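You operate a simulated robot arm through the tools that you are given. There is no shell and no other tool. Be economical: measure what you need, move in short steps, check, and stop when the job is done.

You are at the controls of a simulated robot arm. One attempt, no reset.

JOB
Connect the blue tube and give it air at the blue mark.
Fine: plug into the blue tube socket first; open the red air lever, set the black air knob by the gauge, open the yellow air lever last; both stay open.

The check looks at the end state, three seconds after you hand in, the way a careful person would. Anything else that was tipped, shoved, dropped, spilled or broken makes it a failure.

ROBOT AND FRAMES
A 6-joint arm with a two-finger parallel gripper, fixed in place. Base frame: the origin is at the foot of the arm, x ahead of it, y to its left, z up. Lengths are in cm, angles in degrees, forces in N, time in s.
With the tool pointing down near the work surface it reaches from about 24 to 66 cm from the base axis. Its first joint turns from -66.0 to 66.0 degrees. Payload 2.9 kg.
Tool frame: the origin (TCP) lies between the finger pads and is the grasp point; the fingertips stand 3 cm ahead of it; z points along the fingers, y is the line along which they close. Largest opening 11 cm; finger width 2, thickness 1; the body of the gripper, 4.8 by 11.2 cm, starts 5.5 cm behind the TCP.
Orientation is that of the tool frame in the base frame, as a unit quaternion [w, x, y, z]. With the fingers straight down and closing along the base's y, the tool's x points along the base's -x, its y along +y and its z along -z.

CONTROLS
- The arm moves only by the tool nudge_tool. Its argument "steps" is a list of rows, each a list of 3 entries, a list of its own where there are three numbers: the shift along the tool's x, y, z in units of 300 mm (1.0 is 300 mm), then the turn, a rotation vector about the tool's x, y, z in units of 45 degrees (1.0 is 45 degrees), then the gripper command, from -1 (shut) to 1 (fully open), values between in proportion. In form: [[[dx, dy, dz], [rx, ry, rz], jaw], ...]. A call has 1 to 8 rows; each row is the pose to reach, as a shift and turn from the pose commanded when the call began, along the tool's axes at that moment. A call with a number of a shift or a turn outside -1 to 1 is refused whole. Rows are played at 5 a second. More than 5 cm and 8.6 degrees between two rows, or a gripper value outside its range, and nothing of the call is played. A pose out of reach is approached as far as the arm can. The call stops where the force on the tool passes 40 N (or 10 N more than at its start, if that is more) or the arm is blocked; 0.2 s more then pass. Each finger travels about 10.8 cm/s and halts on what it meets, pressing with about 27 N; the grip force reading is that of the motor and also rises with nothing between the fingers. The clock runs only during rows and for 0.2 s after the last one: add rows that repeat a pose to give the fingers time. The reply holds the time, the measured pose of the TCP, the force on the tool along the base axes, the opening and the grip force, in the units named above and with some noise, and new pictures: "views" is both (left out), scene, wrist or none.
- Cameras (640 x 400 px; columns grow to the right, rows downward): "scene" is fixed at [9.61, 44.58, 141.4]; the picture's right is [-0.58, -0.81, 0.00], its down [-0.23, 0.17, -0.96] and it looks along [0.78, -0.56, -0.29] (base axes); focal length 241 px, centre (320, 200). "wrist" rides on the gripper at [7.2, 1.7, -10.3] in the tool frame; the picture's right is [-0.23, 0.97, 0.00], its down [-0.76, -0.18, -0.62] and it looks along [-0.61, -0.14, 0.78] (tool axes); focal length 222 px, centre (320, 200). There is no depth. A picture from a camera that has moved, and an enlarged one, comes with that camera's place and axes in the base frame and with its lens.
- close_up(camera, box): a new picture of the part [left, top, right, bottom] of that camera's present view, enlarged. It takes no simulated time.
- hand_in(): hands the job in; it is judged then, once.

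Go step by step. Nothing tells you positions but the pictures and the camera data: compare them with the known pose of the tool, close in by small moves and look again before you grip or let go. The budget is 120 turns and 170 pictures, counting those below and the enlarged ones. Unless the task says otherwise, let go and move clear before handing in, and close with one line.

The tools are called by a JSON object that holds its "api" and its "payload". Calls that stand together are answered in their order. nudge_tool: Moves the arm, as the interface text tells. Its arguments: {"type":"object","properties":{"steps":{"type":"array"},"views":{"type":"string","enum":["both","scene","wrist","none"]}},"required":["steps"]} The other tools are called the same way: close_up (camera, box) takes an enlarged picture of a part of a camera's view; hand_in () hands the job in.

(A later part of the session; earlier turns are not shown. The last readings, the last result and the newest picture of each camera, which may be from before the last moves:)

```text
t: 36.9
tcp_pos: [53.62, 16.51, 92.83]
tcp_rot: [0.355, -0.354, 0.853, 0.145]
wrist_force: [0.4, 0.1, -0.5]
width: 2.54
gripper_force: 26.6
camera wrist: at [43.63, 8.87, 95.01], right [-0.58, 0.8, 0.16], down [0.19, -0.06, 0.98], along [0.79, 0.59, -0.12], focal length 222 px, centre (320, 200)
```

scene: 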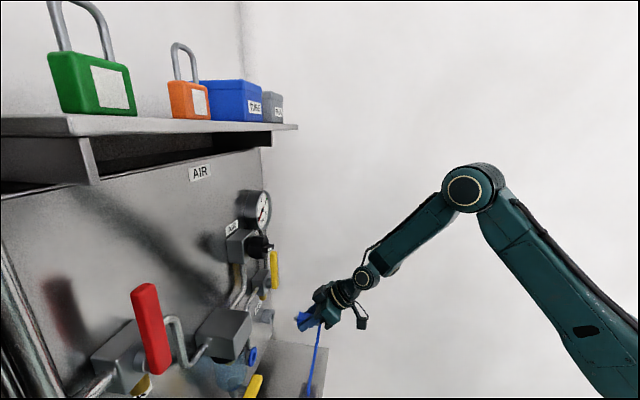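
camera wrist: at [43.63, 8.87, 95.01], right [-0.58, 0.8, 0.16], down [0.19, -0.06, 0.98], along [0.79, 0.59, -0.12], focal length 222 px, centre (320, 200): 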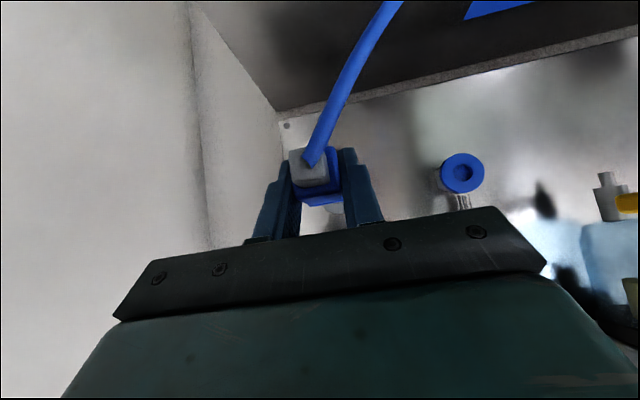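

The plug is out. I'll shift sideways along the panel toward the socket, staying well clear, then measure again.

{"api": "nudge_tool", "payload": {"steps": [[[0, 0.1, 0], [0, 0, 0], -1], [[0, 0.2, 0], [0, 0, 0], -1], [[0, 0.3, 0], [0, 0, 0], -1], [[0, 0.367, 0], [0, 0, 0], -1], [[0, 0.367, 0], [0, 0, 0], -1]], "views": "both"}}

{"api": "close_up", "payload": {"camera": "wrist", "box": [220, 60, 620, 260]}}

{"api": "close_up", "payload": {"camera": "scene", "box": [180, 290, 340, 400]}}

```text
t: 38.1
tcp_pos: [45.76, 24.38, 92.64]
tcp_rot: [0.354, -0.354, 0.853, 0.147]
wrist_force: [-0.5, 0.5, 0.6]
width: 2.54
gripper_force: 27.3
camera wrist: at [35.67, 16.79, 94.85], right [-0.58, 0.8, 0.16], down [0.19, -0.06, 0.98], along [0.8, 0.59, -0.12], focal length 222 px, centre (320, 200)
```

scene: 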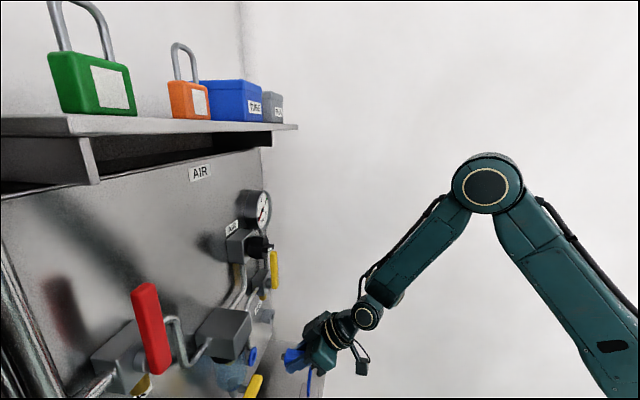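
wrist: 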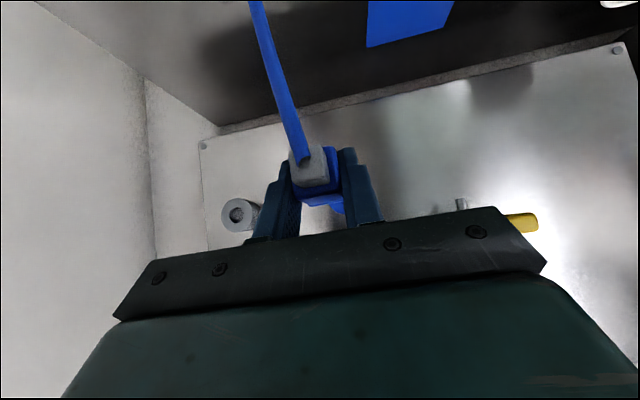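

```text
1.60 times, centred on (420, 160) of wrist
camera zoom: at [35.67, 16.79, 94.85], right [-0.58, 0.8, 0.16], down [0.19, -0.06, 0.98], along [0.8, 0.59, -0.12], focal length 355 px, centre (160, 264)
```

zoom: 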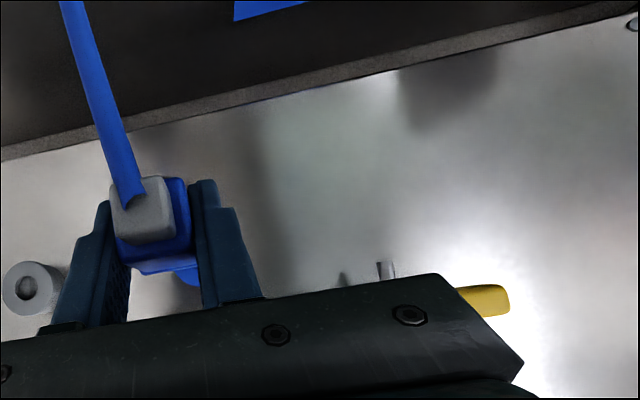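

```text
3.64 times, centred on (260, 345) of scene
camera zoom: at [9.61, 44.58, 141.4], right [-0.58, -0.81, 0.0], down [-0.23, 0.17, -0.96], along [0.78, -0.56, -0.29], focal length 875 px, centre (538, -327)
```

zoom: 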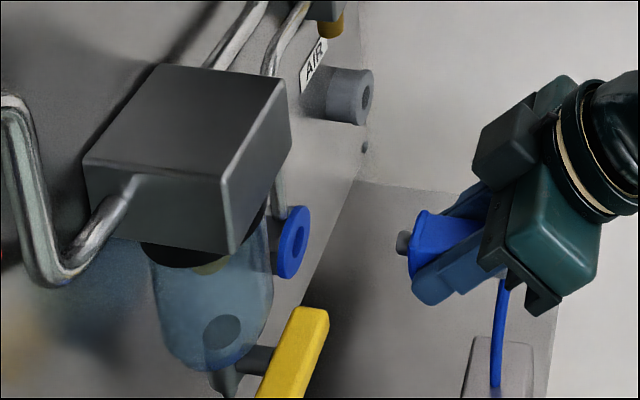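

The drain lever clears the palm by over 1 cm. The socket is about 12 cm along the panel from the holder at the same height. I'll align in front of it.

{"api": "nudge_tool", "payload": {"steps": [[[0, 0.0363, 0], [0, 0, 0], -1], [[-0.05, 0.0363, 0.044], [0, 0, 0], -1], [[-0.0953, 0.0363, 0.0887], [0, 0, 0], -1], [[-0.0953, 0.0363, 0.0887], [0, 0, 0], -1]], "views": "none"}}

{"api": "close_up", "payload": {"camera": "scene", "box": [220, 320, 320, 390]}}

{"api": "close_up", "payload": {"camera": "wrist", "box": [220, 100, 460, 260]}}

```text
t: 39.1
tcp_pos: [47.68, 27.73, 92.94]
tcp_rot: [0.355, -0.354, 0.853, 0.146]
wrist_force: [-0.3, -0.1, 0.4]
width: 2.51
gripper_force: 27.4
```

```text
5.71 times, centred on (270, 355) of scene
camera zoom: at [9.61, 44.58, 141.4], right [-0.58, -0.81, 0.0], down [-0.23, 0.17, -0.96], along [0.78, -0.56, -0.29], focal length 1375 px, centre (606, -686)
```

zoom: 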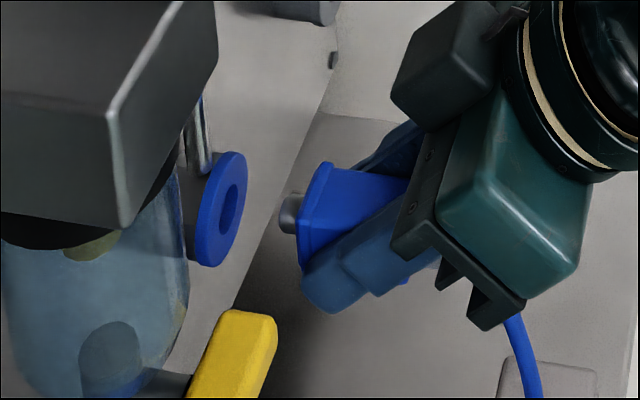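

```text
2.50 times, centred on (340, 180) of wrist
camera zoom: at [37.68, 20.18, 95.09], right [-0.58, 0.8, 0.16], down [0.19, -0.06, 0.98], along [0.79, 0.59, -0.12], focal length 555 px, centre (270, 250)
```

zoom: 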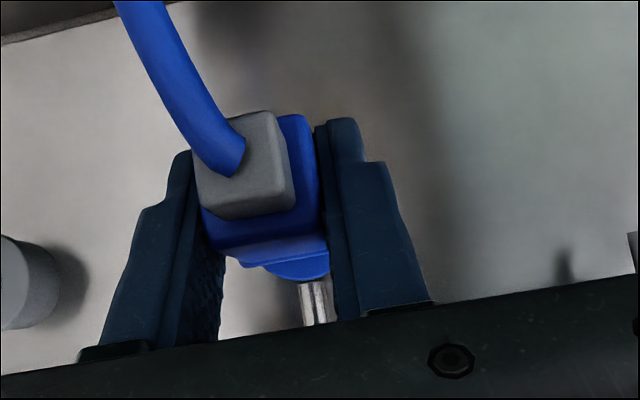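

Nearly coaxial; I'll lower 0.2 cm and advance to just in front of the socket.

{"api": "nudge_tool", "payload": {"steps": [[[-0.02, 0, 0.026], [0, 0, 0], -1], [[-0.0423, 0, 0.052], [0, 0, 0], -1], [[-0.0423, 0, 0.052], [0, 0, 0], -1]], "views": "none"}}

{"api": "close_up", "payload": {"camera": "scene", "box": [220, 320, 320, 390]}}

{"api": "close_up", "payload": {"camera": "wrist", "box": [220, 100, 460, 260]}}

```text
t: 39.9
tcp_pos: [49.15, 29.22, 92.55]
tcp_rot: [0.355, -0.355, 0.853, 0.146]
wrist_force: [-0.9, -1.2, -0.6]
width: 2.53
gripper_force: 27.0
```

```text
5.71 times, centred on (270, 355) of scene
camera zoom: at [9.61, 44.58, 141.4], right [-0.58, -0.81, 0.0], down [-0.23, 0.17, -0.96], along [0.78, -0.56, -0.29], focal length 1375 px, centre (606, -686)
```

zoom: 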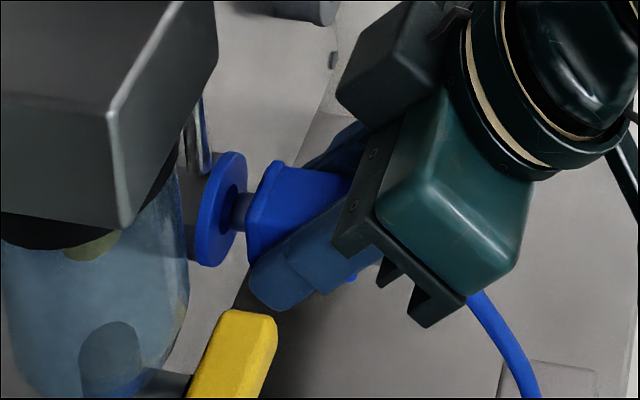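

```text
2.50 times, centred on (340, 180) of wrist
camera zoom: at [39.18, 21.63, 94.75], right [-0.58, 0.8, 0.16], down [0.19, -0.06, 0.98], along [0.79, 0.59, -0.12], focal length 555 px, centre (270, 250)
```

zoom: 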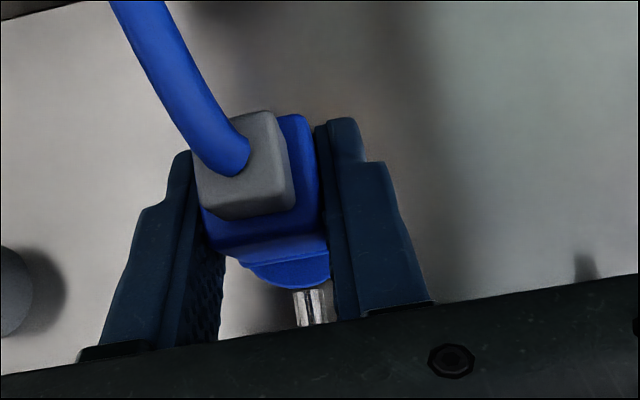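

The spigot is at the hole. Push in gently.

{"api": "nudge_tool", "payload": {"steps": [[[-0.0118, 0, 0.0118], [0, 0, 0], -1], [[-0.0235, 0, 0.0235], [0, 0, 0], -1], [[-0.0353, 0, 0.0353], [0, 0, 0], -1], [[-0.0353, 0, 0.0353], [0, 0, 0], -1]], "views": "none"}}

{"api": "close_up", "payload": {"camera": "scene", "box": [220, 320, 320, 390]}}

```text
t: 40.9
tcp_pos: [50.09, 30.14, 92.53]
tcp_rot: [0.353, -0.354, 0.854, 0.145]
wrist_force: [-20.0, -10.0, 4.9]
width: 2.54
gripper_force: 27.3
```

```text
5.71 times, centred on (270, 355) of scene
camera zoom: at [9.55, 44.55, 141.41], right [-0.58, -0.81, 0.0], down [-0.23, 0.17, -0.96], along [0.78, -0.56, -0.29], focal length 1375 px, centre (606, -686)
```

zoom: 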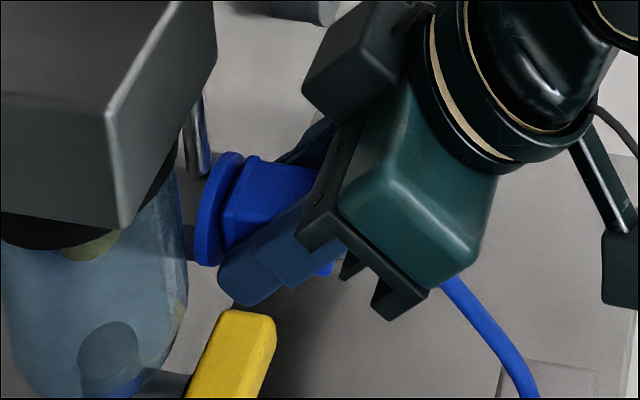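

{"api": "close_up", "payload": {"camera": "scene", "box": [240, 335, 290, 375]}}

{"api": "close_up", "payload": {"camera": "wrist", "box": [260, 120, 400, 240]}}

```text
10.00 times, centred on (265, 355) of scene
camera zoom: at [9.55, 44.55, 141.41], right [-0.58, -0.81, 0.0], down [-0.23, 0.17, -0.96], along [0.78, -0.56, -0.29], focal length 2407 px, centre (870, -1350)
```

zoom: 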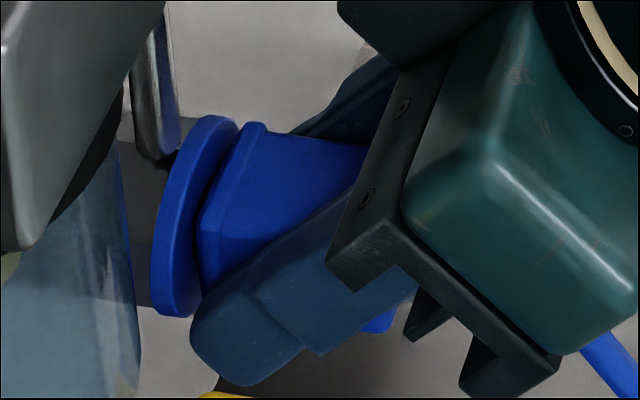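

```text
3.33 times, centred on (330, 180) of wrist
camera zoom: at [40.09, 22.5, 94.78], right [-0.58, 0.8, 0.16], down [0.2, -0.05, 0.98], along [0.79, 0.59, -0.13], focal length 740 px, centre (287, 267)
```

zoom: 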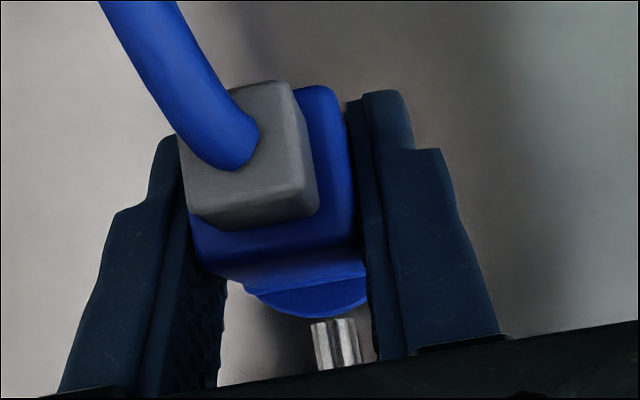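

Nearly flush; one more small push to seat it.

{"api": "nudge_tool", "payload": {"steps": [[[-0.007, 0, 0.007], [0, 0, 0], -1], [[-0.014, 0, 0.014], [0, 0, 0], -1], [[-0.014, 0, 0.014], [0, 0, 0], -1]], "views": "none"}}

{"api": "close_up", "payload": {"camera": "scene", "box": [240, 335, 290, 375]}}

```text
t: 41.4
tcp_pos: [50.2, 30.14, 92.44]
tcp_rot: [0.351, -0.354, 0.855, 0.146]
wrist_force: [-11.8, -8.8, 11.1]
width: 2.56
gripper_force: 27.0
stopped in row 2: the force on the tool passed its limit (the readings are from after the stop); the commanded pose is now the measured one
```

```text
10.00 times, centred on (265, 355) of scene
camera zoom: at [9.56, 44.54, 141.41], right [-0.58, -0.81, 0.0], down [-0.23, 0.17, -0.96], along [0.78, -0.56, -0.29], focal length 2407 px, centre (870, -1350)
```

zoom: 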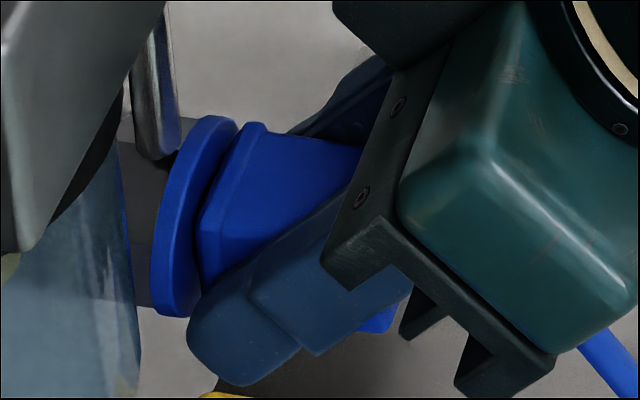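

The plug is firmly stopped and seated. Release and retreat along the tool axis.

{"api": "nudge_tool", "payload": {"steps": [[[0, 0, 0], [0, 0, 0], -0.5], [[0, 0, 0], [0, 0, 0], -0.1], [[0, 0, 0], [0, 0, 0], -0.1]], "views": "none"}}

{"api": "nudge_tool", "payload": {"steps": [[[0, 0, -0.1], [0, 0, 0], -0.1], [[0, 0, -0.23], [0, 0, 0], -0.1], [[0, 0, -0.36], [0, 0, 0], -0.1], [[0, 0, -0.5], [0, 0, 0], -0.1], [[0, 0, -0.5], [0, 0, 0], -0.1]], "views": "both"}}

{"api": "close_up", "payload": {"camera": "scene", "box": [220, 320, 320, 390]}}

{"api": "close_up", "payload": {"camera": "wrist", "box": [240, 80, 460, 240]}}

```text
t: 42.2
tcp_pos: [50.27, 30.21, 92.47]
tcp_rot: [0.351, -0.354, 0.855, 0.145]
wrist_force: [-1.1, 0.1, -0.6]
width: 4.94
gripper_force: 0.0
```

```text
t: 43.4
tcp_pos: [42.46, 22.76, 103.06]
tcp_rot: [0.352, -0.354, 0.854, 0.146]
wrist_force: [-0.5, 0.0, 0.4]
width: 4.94
gripper_force: 0.1
camera wrist: at [32.36, 15.17, 105.39], right [-0.57, 0.8, 0.16], down [0.2, -0.05, 0.98], along [0.79, 0.59, -0.13], focal length 222 px, centre (320, 200)
```

scene: 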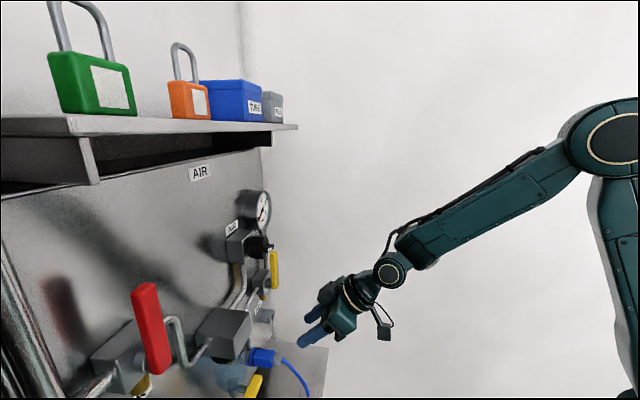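
wrist: 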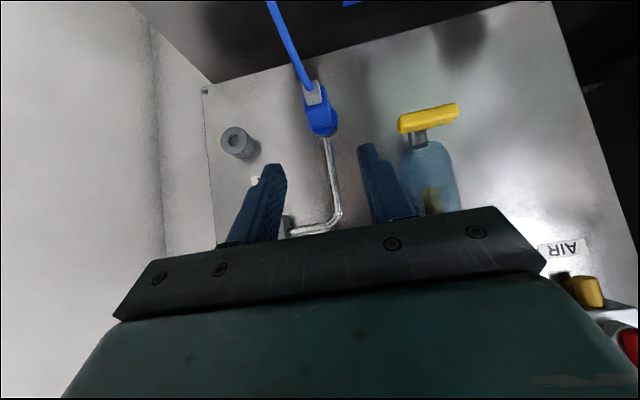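

```text
5.71 times, centred on (270, 355) of scene
camera zoom: at [9.61, 44.58, 141.4], right [-0.58, -0.81, 0.0], down [-0.23, 0.17, -0.96], along [0.78, -0.56, -0.29], focal length 1375 px, centre (606, -686)
```

zoom: 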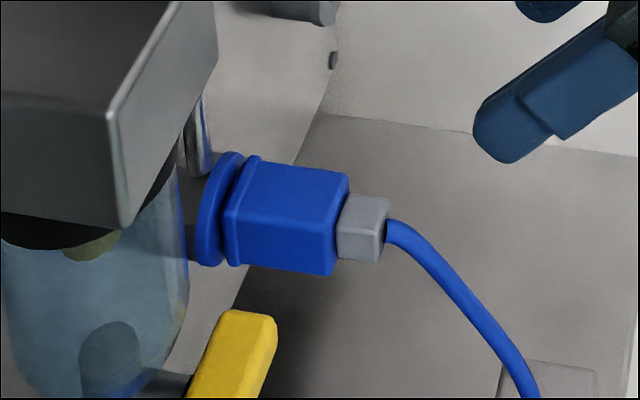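

```text
2.50 times, centred on (350, 160) of wrist
camera zoom: at [32.36, 15.17, 105.39], right [-0.57, 0.8, 0.16], down [0.2, -0.05, 0.98], along [0.79, 0.59, -0.13], focal length 555 px, centre (245, 300)
```

zoom: 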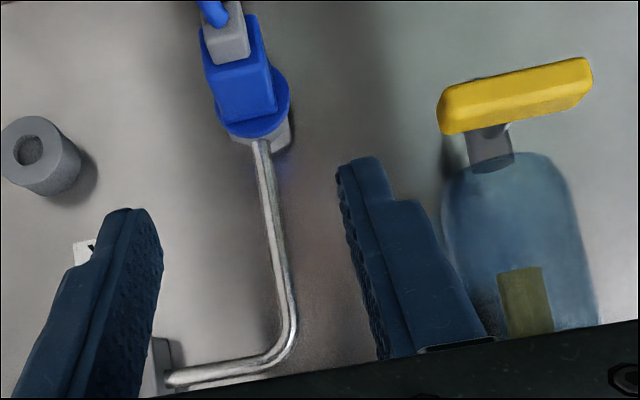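

The plug is seated and stays in the blue socket. Next is the red lever, estimated at s≈9, n≈57, z 118–127; I'll move to view it.

{"api": "nudge_tool", "payload": {"steps": [[[-0.064, 0.09, -0.092], [0, 0, 0], -0.5], [[-0.128, 0.18, -0.184], [0, 0, 0], -1], [[-0.192, 0.27, -0.276], [0, 0, 0], -1], [[-0.256, 0.36, -0.368], [0, 0, 0], -1], [[-0.32, 0.45, -0.46], [0, 0, 0], -1], [[-0.384, 0.54, -0.55], [0, 0, 0], -1], [[-0.445, 0.63, -0.64], [0, 0, 0], -1], [[-0.445, 0.63, -0.64], [0, 0, 0], -1]], "views": "both"}}

```text
t: 45.2
tcp_pos: [26.61, 33.37, 126.21]
tcp_rot: [0.351, -0.355, 0.854, 0.146]
wrist_force: [0.1, -0.4, -0.1]
width: 0.0
gripper_force: 27.0
camera wrist: at [16.6, 25.68, 128.5], right [-0.57, 0.8, 0.16], down [0.2, -0.05, 0.98], along [0.79, 0.59, -0.13], focal length 222 px, centre (320, 200)
```

scene: 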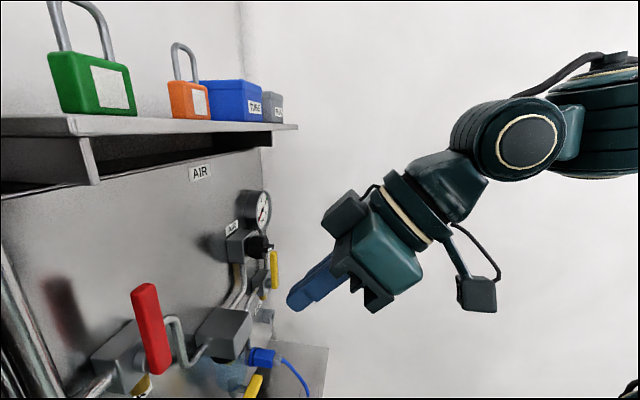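
wrist: 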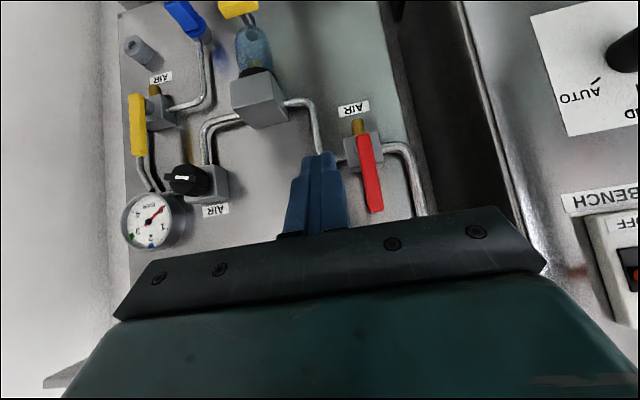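

{"api": "close_up", "payload": {"camera": "wrist", "box": [290, 80, 450, 230]}}

{"api": "close_up", "payload": {"camera": "scene", "box": [80, 270, 220, 400]}}

{"api": "close_up", "payload": {"camera": "wrist", "box": [110, 60, 250, 260]}}

```text
2.67 times, centred on (370, 155) of wrist
camera zoom: at [16.6, 25.68, 128.5], right [-0.57, 0.8, 0.16], down [0.2, -0.05, 0.98], along [0.79, 0.59, -0.13], focal length 592 px, centre (187, 320)
```

zoom: 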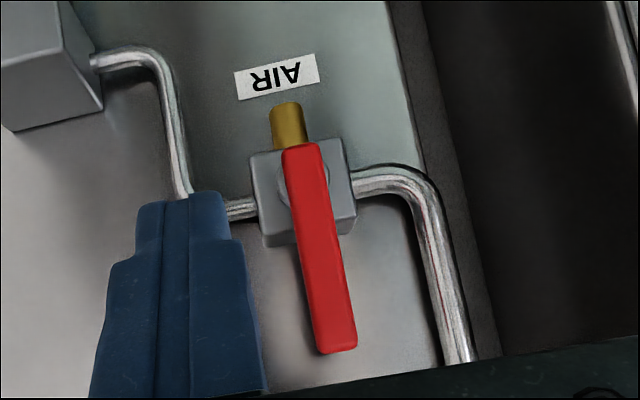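

```text
3.08 times, centred on (150, 335) of scene
camera zoom: at [9.61, 44.58, 141.4], right [-0.58, -0.81, 0.0], down [-0.23, 0.17, -0.96], along [0.78, -0.56, -0.29], focal length 741 px, centre (843, -215)
```

zoom: 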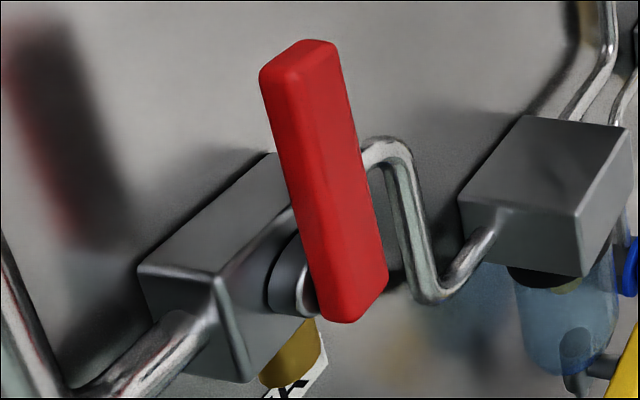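

```text
2.00 times, centred on (180, 160) of wrist
camera zoom: at [16.6, 25.68, 128.5], right [-0.57, 0.8, 0.16], down [0.2, -0.05, 0.98], along [0.79, 0.59, -0.13], focal length 444 px, centre (600, 280)
```

zoom: 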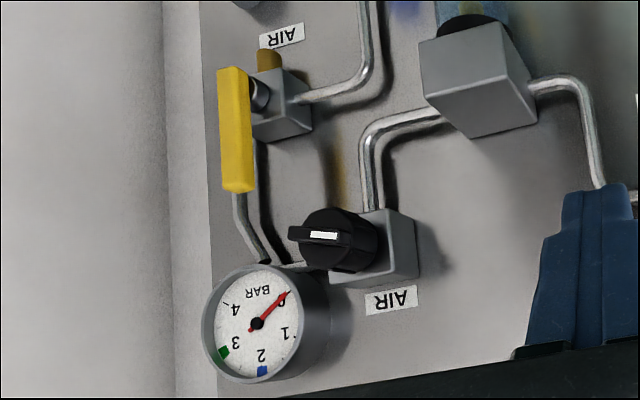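

The red lever is vertical (z 118–127.5, s≈9, n≈57), pivoted near its lower end. I'll tilt more horizontal and position the closed fingers on its left, pushing the top to the right.

{"api": "nudge_tool", "payload": {"steps": [[[-0.02, 0.06, 0.03], [0, -0.11, 0], -1], [[-0.04, 0.12, 0.06], [0, -0.22, 0], -1], [[-0.06, 0.18, 0.08], [0, -0.33, 0], -1], [[-0.069, 0.237, 0.101], [0, -0.33, 0], -1], [[-0.069, 0.237, 0.101], [0, -0.33, 0], -1]], "views": "wrist"}}

```text
t: 46.4
tcp_pos: [27.55, 39.33, 125.45]
tcp_rot: [0.458, -0.333, 0.802, 0.191]
wrist_force: [0.8, 0.4, 0.2]
width: 0.0
gripper_force: 27.0
out of reach, approached as far as the arm can: row 2, 3, 4, 5
camera wrist: at [17.42, 31.6, 124.47], right [-0.61, 0.77, 0.2], down [0.02, -0.23, 0.97], along [0.79, 0.6, 0.13], focal length 222 px, centre (320, 200)
```

wrist: 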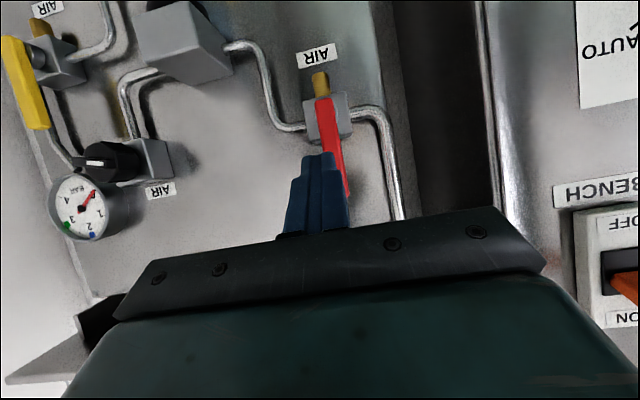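

Joint 1 is near its limit when pulled back, so I'll approach from a more advanced position.

{"api": "nudge_tool", "payload": {"steps": [[[-0.037, 0.06, 0.046], [0, 0, 0], -1], [[-0.074, 0.123, 0.092], [0, 0, 0], -1], [[-0.074, 0.123, 0.092], [0, 0, 0], -1]], "views": "both"}}

```text
t: 47.2
tcp_pos: [29.33, 42.94, 125.87]
tcp_rot: [0.457, -0.333, 0.802, 0.192]
wrist_force: [-0.4, 0.1, -0.6]
width: 0.0
gripper_force: 26.8
out of reach, approached as far as the arm can: row 1, 2, 3
camera wrist: at [19.22, 35.23, 125.0], right [-0.61, 0.77, 0.2], down [0.02, -0.23, 0.97], along [0.79, 0.6, 0.13], focal length 222 px, centre (320, 200)
```

scene: 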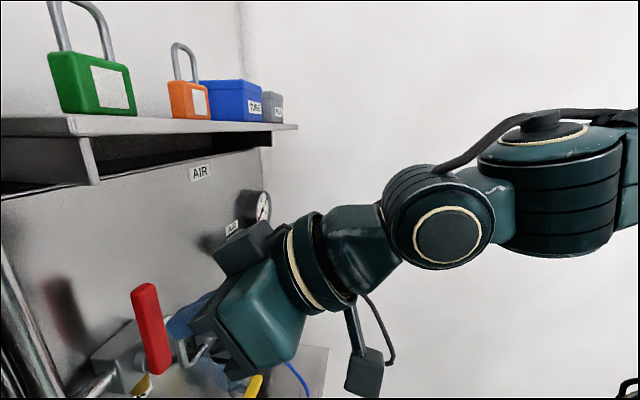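
wrist: 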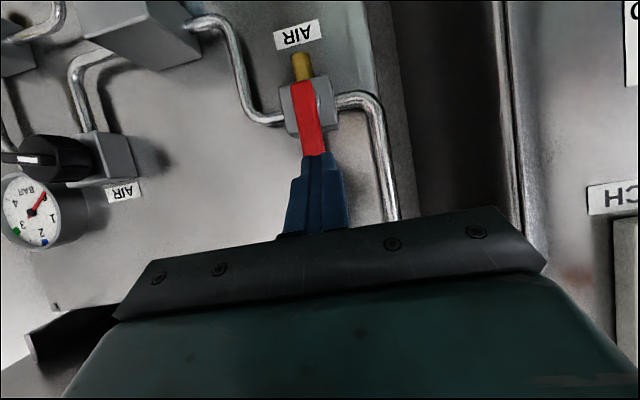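

{"api": "nudge_tool", "payload": {"steps": [[[0, 0, 0], [-0.1, 0, -0.06], -1], [[0, 0, 0], [-0.2, 0, -0.12], -1], [[0, 0.03, 0], [-0.287, 0, -0.169], -1], [[0, 0.09, 0], [-0.287, 0, -0.169], -1], [[0, 0.09, 0], [-0.287, 0, -0.169], -1]], "views": "wrist"}}

```text
t: 48.4
tcp_pos: [27.44, 45.16, 125.99]
tcp_rot: [0.43, -0.435, 0.752, 0.248]
wrist_force: [0.0, -1.0, -0.1]
width: 0.0
gripper_force: 27.2
camera wrist: at [19.67, 35.07, 125.03], right [-0.79, 0.59, 0.2], down [0.08, -0.22, 0.97], along [0.61, 0.78, 0.13], focal length 222 px, centre (320, 200)
```

wrist: 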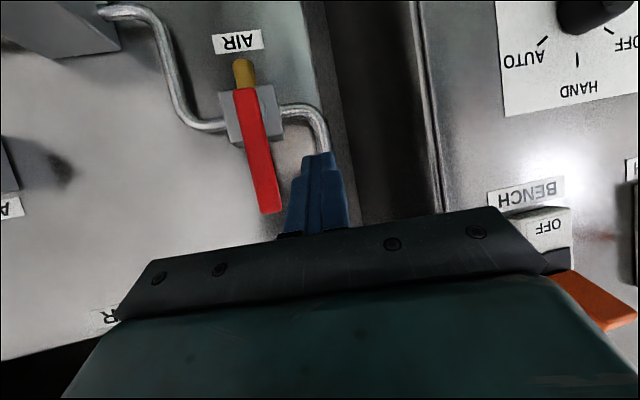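

{"api": "nudge_tool", "payload": {"steps": [[[-0.043, -0.04, 0.0725], [0, 0, 0], -1], [[-0.0857, -0.08, 0.145], [0, 0, 0], -1], [[-0.0857, -0.08, 0.145], [0, 0, 0], -1]], "views": "both"}}

```text
t: 49.2
tcp_pos: [32.18, 48.26, 125.77]
tcp_rot: [0.43, -0.435, 0.751, 0.249]
wrist_force: [-1.7, -0.4, 0.4]
width: 0.0
gripper_force: 27.1
camera wrist: at [24.35, 38.14, 124.89], right [-0.79, 0.59, 0.2], down [0.08, -0.22, 0.97], along [0.61, 0.78, 0.13], focal length 222 px, centre (320, 200)
```

scene: 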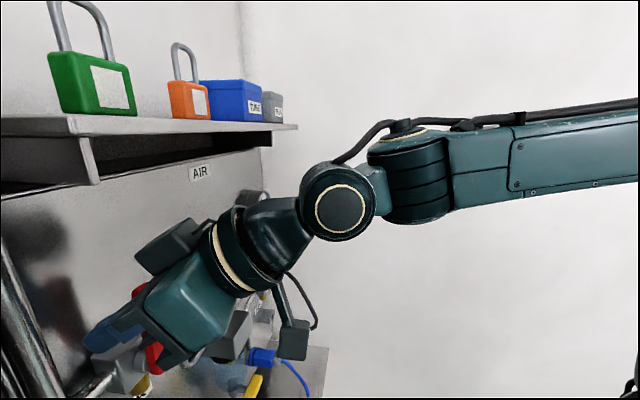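
wrist: 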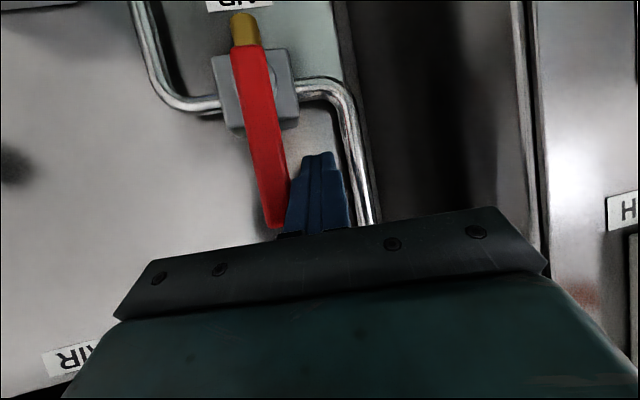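

Finger is beside the lever. Push it to the right gently along its arc.

{"api": "nudge_tool", "payload": {"steps": [[[0.0053, -0.0386, -0.0089], [0, 0, 0], -1], [[-0.0038, -0.0773, -0.0264], [0, 0, 0], -1], [[0.0, -0.103, -0.032], [0, 0, 0], -1], [[0.0033, -0.1288, -0.0383], [0, 0, 0], -1], [[0.0033, -0.1288, -0.0383], [0, 0, 0], -1]], "views": "wrist"}}

```text
t: 50.4
tcp_pos: [34.7, 45.3, 126.43]
tcp_rot: [0.43, -0.435, 0.752, 0.248]
wrist_force: [-0.5, 0.9, -0.2]
width: 0.0
gripper_force: 27.3
camera wrist: at [26.98, 35.24, 125.48], right [-0.79, 0.59, 0.2], down [0.08, -0.22, 0.97], along [0.61, 0.78, 0.13], focal length 222 px, centre (320, 200)
```

wrist: 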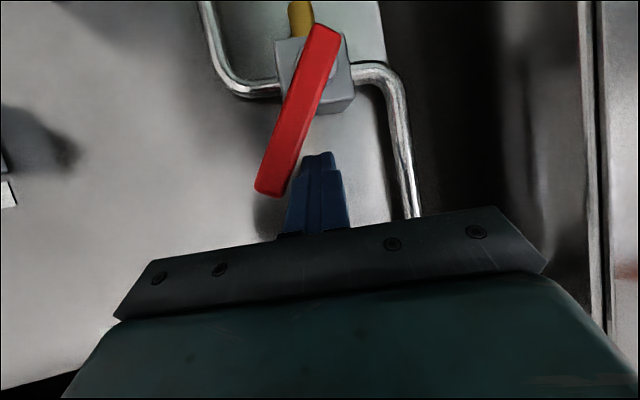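

It turns freely this way. Continue along the arc to horizontal.

{"api": "nudge_tool", "payload": {"steps": [[[0.0272, -0.0515, 0.0], [0, 0, 0], -1], [[0.059, -0.095, 0.0052], [0, 0, 0], -1], [[0.0981, -0.1288, 0.0178], [0, 0, 0], -1], [[0.122, -0.139, 0.028], [0, 0, 0], -1], [[0.1441, -0.1497, 0.0384], [0, 0, 0], -1], [[0.1441, -0.1497, 0.0384], [0, 0, 0], -1]], "views": "both"}}

```text
t: 51.8
tcp_pos: [38.16, 42.21, 122.1]
tcp_rot: [0.429, -0.435, 0.751, 0.248]
wrist_force: [0.5, -0.2, 0.2]
width: 0.0
gripper_force: 27.1
camera wrist: at [30.47, 32.12, 121.21], right [-0.79, 0.59, 0.2], down [0.08, -0.22, 0.97], along [0.61, 0.78, 0.13], focal length 222 px, centre (320, 200)
```

scene: 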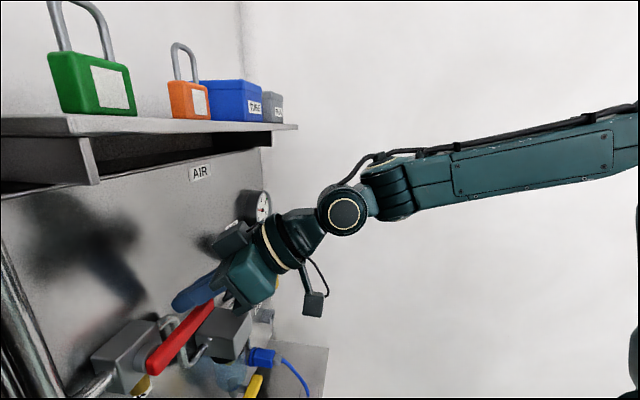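
wrist: 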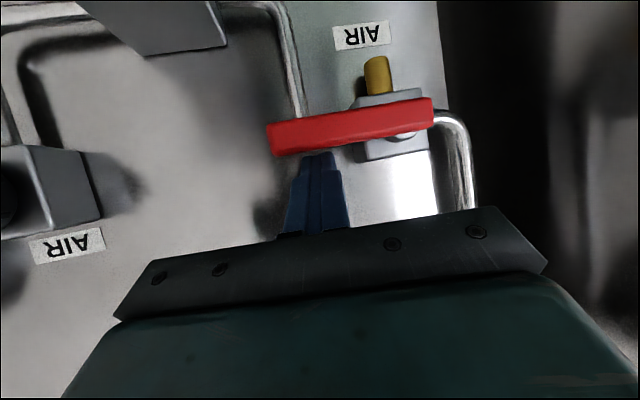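

Nearly horizontal; I'll push down a bit more to reach the stop.

{"api": "nudge_tool", "payload": {"steps": [[[0.008, 0.0, 0.005], [0, 0, 0], -1], [[0.016, 0.0, 0.01], [0, 0, 0], -1], [[0.024, 0.0, 0.015], [0, 0, 0], -1], [[0.024, 0.0, 0.015], [0, 0, 0], -1]], "views": "wrist"}}

{"api": "close_up", "payload": {"camera": "wrist", "box": [240, 0, 480, 200]}}

```text
t: 52.8
tcp_pos: [38.24, 42.08, 121.55]
tcp_rot: [0.433, -0.434, 0.749, 0.25]
wrist_force: [1.7, 4.7, 16.9]
width: 0.0
gripper_force: 27.8
camera wrist: at [30.55, 32.1, 120.53], right [-0.79, 0.58, 0.19], down [0.07, -0.23, 0.97], along [0.61, 0.78, 0.14], focal length 222 px, centre (320, 200)
```

wrist: 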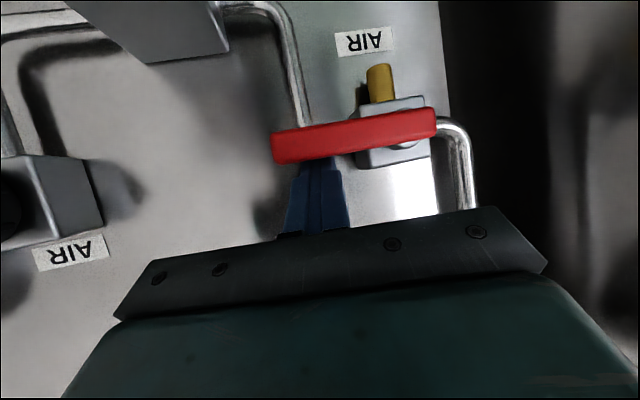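

```text
2.00 times, centred on (360, 100) of wrist
camera zoom: at [30.55, 32.1, 120.53], right [-0.79, 0.58, 0.19], down [0.07, -0.23, 0.97], along [0.61, 0.78, 0.14], focal length 444 px, centre (240, 400)
```

zoom: 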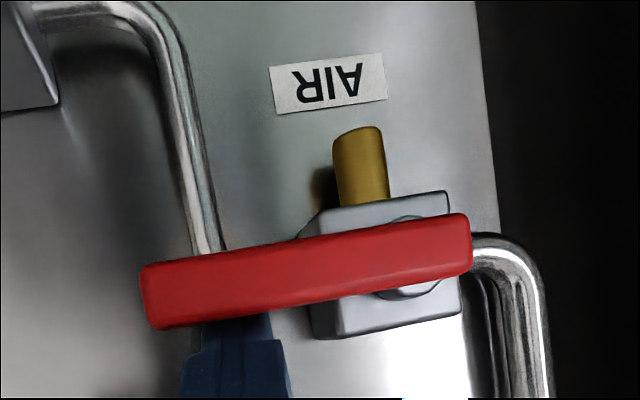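

The red lever is at its stop and open. Back away: first up off the lever, then out from the panel.

{"api": "nudge_tool", "payload": {"steps": [[[-0.03, 0.0, -0.017], [0, 0, 0], -1], [[0.02, 0.03, -0.12], [0, 0, 0], -1], [[0.07, 0.06, -0.22], [0, 0, 0], -1], [[0.12, 0.09, -0.32], [0, 0, 0], -1], [[0.12, 0.09, -0.32], [0, 0, 0], -1]], "views": "both"}}

```text
t: 54.0
tcp_pos: [30.84, 34.68, 122.93]
tcp_rot: [0.429, -0.434, 0.752, 0.248]
wrist_force: [-0.1, 0.3, -0.4]
width: 0.0
gripper_force: 26.9
camera wrist: at [23.07, 24.51, 122.06], right [-0.79, 0.59, 0.2], down [0.08, -0.22, 0.97], along [0.61, 0.78, 0.13], focal length 222 px, centre (320, 200)
```

scene: 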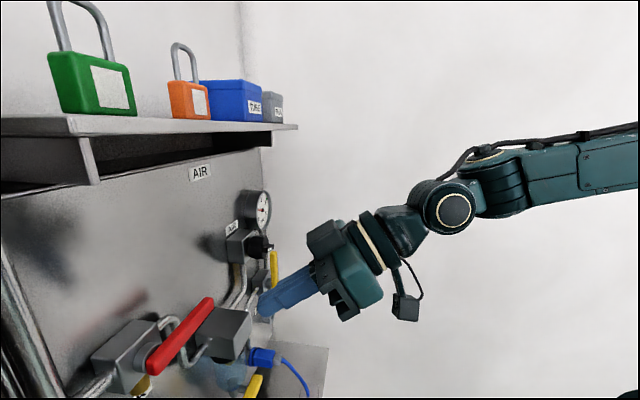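
wrist: 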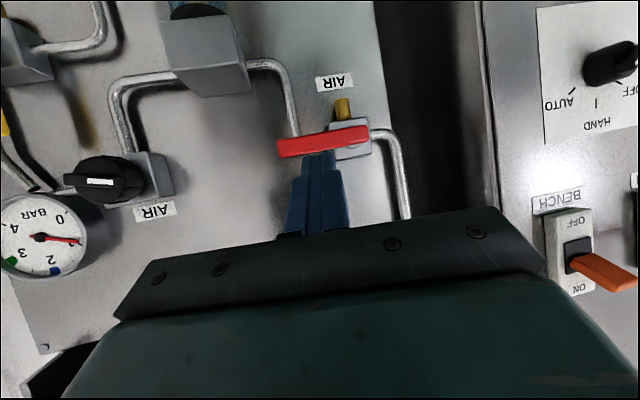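

The gauge already rises with red open. Now move in front of the knob (s≈-14, z≈119.5), yawing back to 45°.

{"api": "nudge_tool", "payload": {"steps": [[[0.04, -0.1, -0.026], [0.07, 0, 0.042], -1], [[0.08, -0.21, -0.052], [0.144, 0, 0.085], -0.6], [[0.12, -0.31, -0.078], [0.216, 0, 0.128], -0.2], [[0.16, -0.42, -0.104], [0.287, 0, 0.17], 0.2], [[0.193, -0.52, -0.129], [0.287, 0, 0.17], 0.2], [[0.193, -0.52, -0.129], [0.287, 0, 0.17], 0.2]], "views": "none"}}

{"api": "nudge_tool", "payload": {"steps": [[[0, 0, 0], [0, -0.16, 0], 0.2], [[0, 0, 0], [0, -0.33, 0], 0.2], [[0, 0, 0], [0, -0.5, 0], 0.2], [[0, 0, 0], [0, -0.66, 0], 0.2], [[0, 0, 0], [0, -0.66, 0], 0.2]], "views": "both"}}

```text
t: 55.4
tcp_pos: [41.34, 21.46, 119.9]
tcp_rot: [0.458, -0.333, 0.802, 0.19]
wrist_force: [-0.1, -0.4, 0.2]
width: 6.6
gripper_force: 0.0
```

```text
t: 56.6
tcp_pos: [41.34, 21.54, 119.86]
tcp_rot: [0.65, -0.272, 0.657, 0.269]
wrist_force: [0.2, -0.9, 0.8]
width: 6.59
gripper_force: 0.0
camera wrist: at [32.74, 15.3, 112.84], right [-0.69, 0.69, 0.23], down [-0.31, -0.56, 0.77], along [0.66, 0.46, 0.6], focal length 222 px, centre (320, 200)
```

scene: 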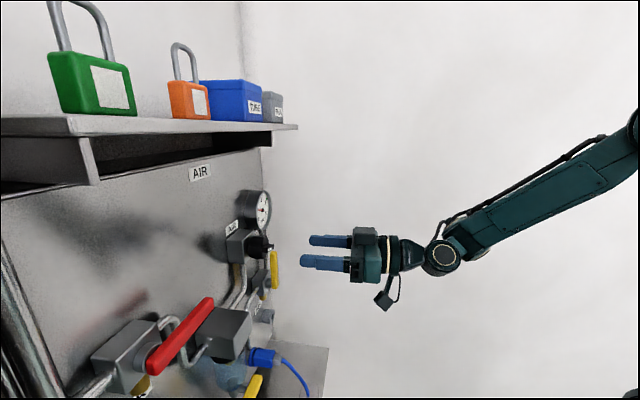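
wrist: 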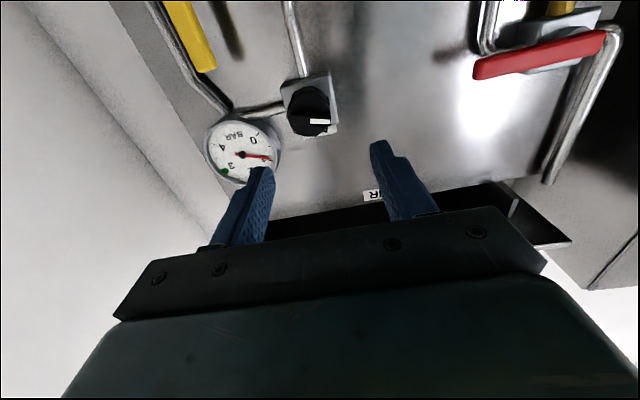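

Tool is horizontal along the normal. Zoom on the knob and gauge.

{"api": "close_up", "payload": {"camera": "wrist", "box": [190, 60, 350, 200]}}

{"api": "close_up", "payload": {"camera": "scene", "box": [220, 180, 320, 280]}}

```text
2.86 times, centred on (270, 130) of wrist
camera zoom: at [32.74, 15.3, 112.84], right [-0.69, 0.69, 0.23], down [-0.31, -0.56, 0.77], along [0.66, 0.46, 0.6], focal length 635 px, centre (463, 400)
```

zoom: 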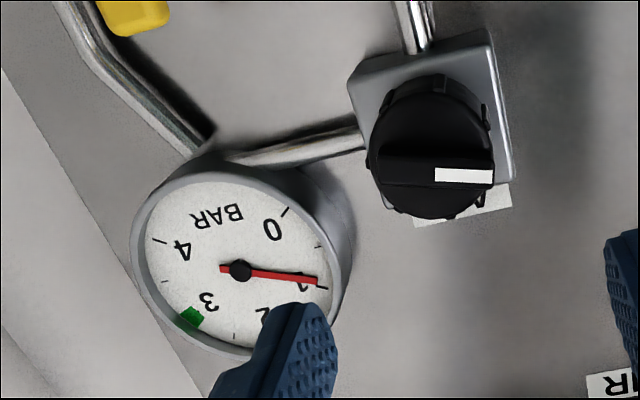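

```text
4.00 times, centred on (270, 230) of scene
camera zoom: at [9.61, 44.58, 141.4], right [-0.58, -0.81, 0.0], down [-0.23, 0.17, -0.96], along [0.78, -0.56, -0.29], focal length 963 px, centre (520, 80)
```

zoom: 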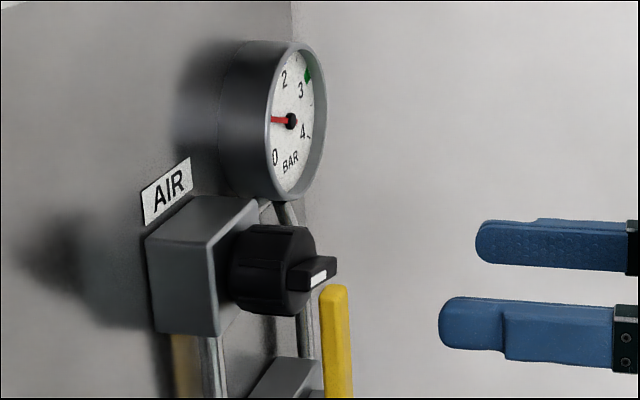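

Gauge ≈0.9 bar; knob centre is near s≈-14.5, z≈119.3, n≈55–59. Move closer and check centering.

{"api": "nudge_tool", "payload": {"steps": [[[0.008, -0.008, 0.1], [0, 0, 0], 0.2], [[0.0167, -0.0167, 0.2], [0, 0, 0], 0.2], [[0.0167, -0.0167, 0.2], [0, 0, 0], 0.2]], "views": "wrist"}}

{"api": "close_up", "payload": {"camera": "scene", "box": [220, 180, 340, 280]}}

{"api": "close_up", "payload": {"camera": "wrist", "box": [180, 60, 420, 240]}}

```text
t: 57.4
tcp_pos: [45.76, 25.17, 119.26]
tcp_rot: [0.648, -0.272, 0.658, 0.269]
wrist_force: [0.4, 0.1, -0.1]
width: 6.61
gripper_force: 0.0
camera wrist: at [37.13, 18.97, 112.27], right [-0.69, 0.69, 0.23], down [-0.31, -0.56, 0.77], along [0.66, 0.46, 0.6], focal length 222 px, centre (320, 200)
```

wrist: 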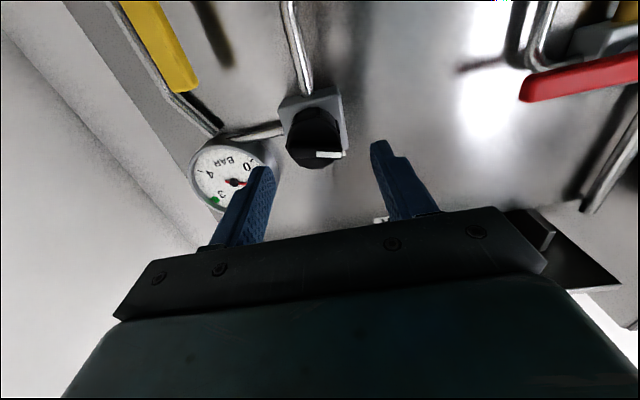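

```text
4.00 times, centred on (280, 230) of scene
camera zoom: at [9.61, 44.58, 141.4], right [-0.58, -0.81, 0.0], down [-0.23, 0.17, -0.96], along [0.78, -0.56, -0.29], focal length 963 px, centre (480, 80)
```

zoom: 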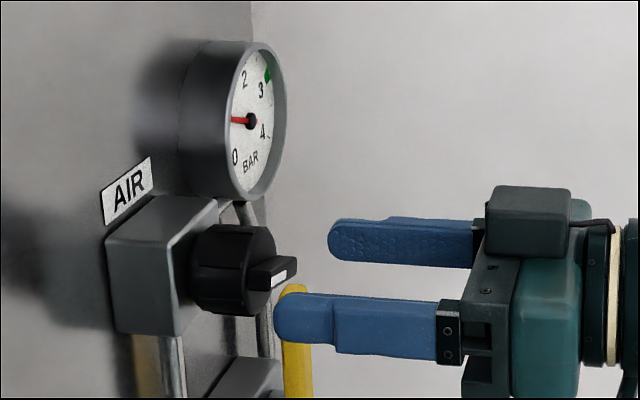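

```text
2.22 times, centred on (300, 150) of wrist
camera zoom: at [37.13, 18.97, 112.27], right [-0.69, 0.69, 0.23], down [-0.31, -0.56, 0.77], along [0.66, 0.46, 0.6], focal length 494 px, centre (364, 311)
```

zoom: 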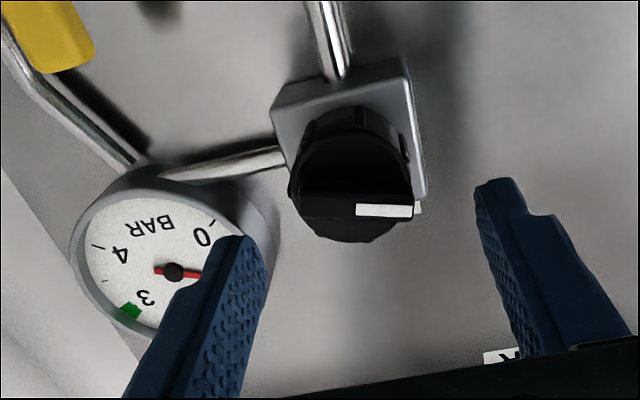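

{"api": "nudge_tool", "payload": {"steps": [[[0, -0.007, 0.07], [0, 0, 0], 0.2], [[-0.003, -0.007, 0.148], [0, 0, 0], 0.2], [[-0.003, -0.007, 0.148], [0, 0, 0], 0.2]], "views": "none"}}

{"api": "close_up", "payload": {"camera": "scene", "box": [220, 180, 340, 280]}}

{"api": "close_up", "payload": {"camera": "wrist", "box": [180, 40, 420, 240]}}

```text
t: 58.2
tcp_pos: [49.01, 28.25, 119.27]
tcp_rot: [0.649, -0.272, 0.658, 0.269]
wrist_force: [-0.2, 0.4, 0.0]
width: 6.6
gripper_force: 0.1
```

```text
4.00 times, centred on (280, 230) of scene
camera zoom: at [9.61, 44.58, 141.4], right [-0.58, -0.81, 0.0], down [-0.23, 0.17, -0.96], along [0.78, -0.56, -0.29], focal length 963 px, centre (480, 80)
```

zoom: 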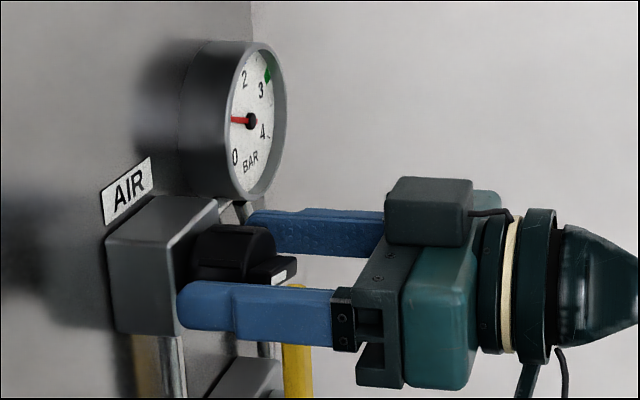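

```text
2.00 times, centred on (300, 140) of wrist
camera zoom: at [40.48, 22.06, 112.35], right [-0.69, 0.69, 0.23], down [-0.31, -0.56, 0.77], along [0.66, 0.46, 0.6], focal length 444 px, centre (360, 320)
```

zoom: 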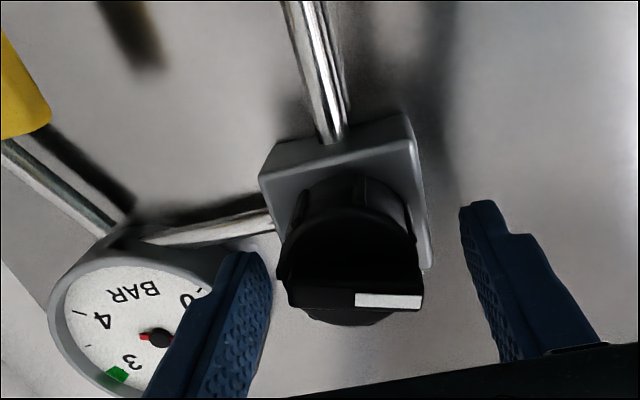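

Slightly off-centre; shift 0.25 cm right and close on the knob.

{"api": "nudge_tool", "payload": {"steps": [[[0, -0.009, 0], [0, 0, 0], 0.2], [[0, -0.009, 0], [0, 0, 0], 0.0], [[0, -0.009, 0], [0, 0, 0], -0.2], [[0, -0.009, 0], [0, 0, 0], -1], [[0, -0.009, 0], [0, 0, 0], -1]], "views": "wrist"}}

```text
t: 59.4
tcp_pos: [49.22, 28.07, 119.32]
tcp_rot: [0.648, -0.273, 0.658, 0.27]
wrist_force: [-6.3, 8.5, 0.5]
width: 4.22
gripper_force: 45.2
camera wrist: at [40.64, 21.89, 112.32], right [-0.69, 0.69, 0.23], down [-0.31, -0.56, 0.77], along [0.66, 0.46, 0.6], focal length 222 px, centre (320, 200)
```

wrist: 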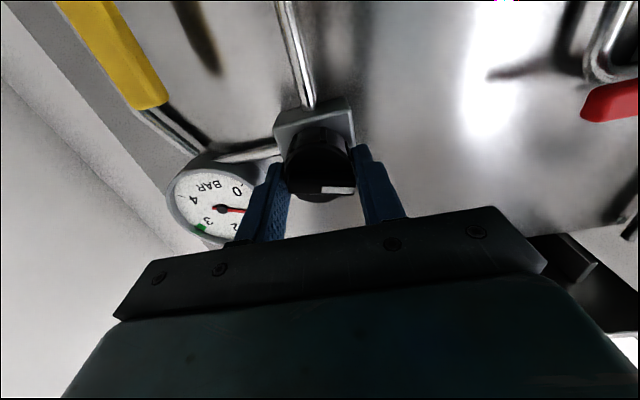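

Gripped (4.2 cm). Turn a little clockwise and watch the gauge.

{"api": "nudge_tool", "payload": {"steps": [[[0, 0.006, 0], [0, 0, 0.1], -1], [[0, 0.006, 0], [0, 0, 0.2], -1], [[0, 0.006, 0], [0, 0, 0.35], -1], [[0, 0.006, 0], [0, 0, 0.35], -1]], "views": "wrist"}}

{"api": "close_up", "payload": {"camera": "wrist", "box": [150, 100, 370, 260]}}

{"api": "close_up", "payload": {"camera": "scene", "box": [220, 180, 340, 280]}}

```text
t: 60.4
tcp_pos: [49.23, 27.93, 119.31]
tcp_rot: [0.607, -0.178, 0.689, 0.353]
wrist_force: [-0.5, -18.3, -1.4]
width: 4.2
gripper_force: 45.4
camera wrist: at [39.32, 23.25, 113.05], right [-0.61, 0.63, 0.48], down [-0.17, -0.7, 0.69], along [0.77, 0.34, 0.53], focal length 222 px, centre (320, 200)
```

wrist: 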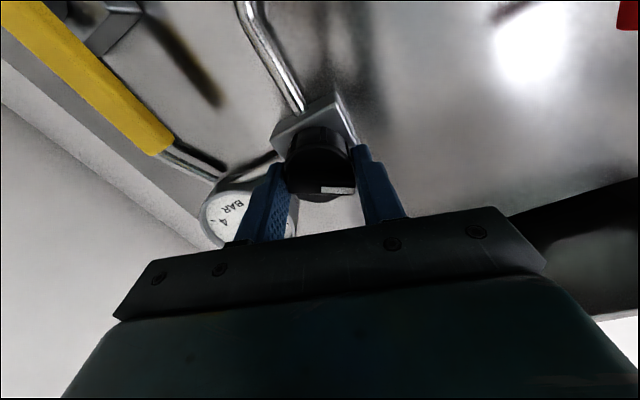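

```text
2.50 times, centred on (260, 180) of wrist
camera zoom: at [39.32, 23.25, 113.05], right [-0.61, 0.63, 0.48], down [-0.17, -0.7, 0.69], along [0.77, 0.34, 0.53], focal length 555 px, centre (470, 250)
```

zoom: 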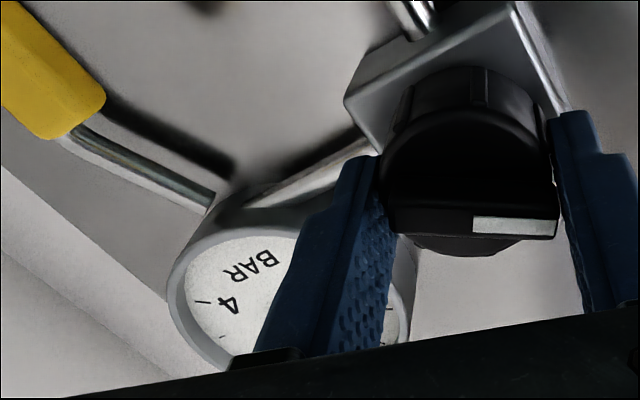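

```text
4.00 times, centred on (280, 230) of scene
camera zoom: at [9.61, 44.51, 141.42], right [-0.58, -0.81, 0.0], down [-0.23, 0.17, -0.96], along [0.78, -0.56, -0.29], focal length 963 px, centre (480, 80)
```

zoom: 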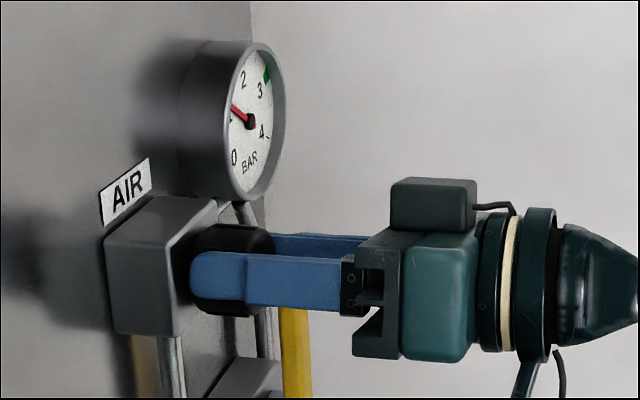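

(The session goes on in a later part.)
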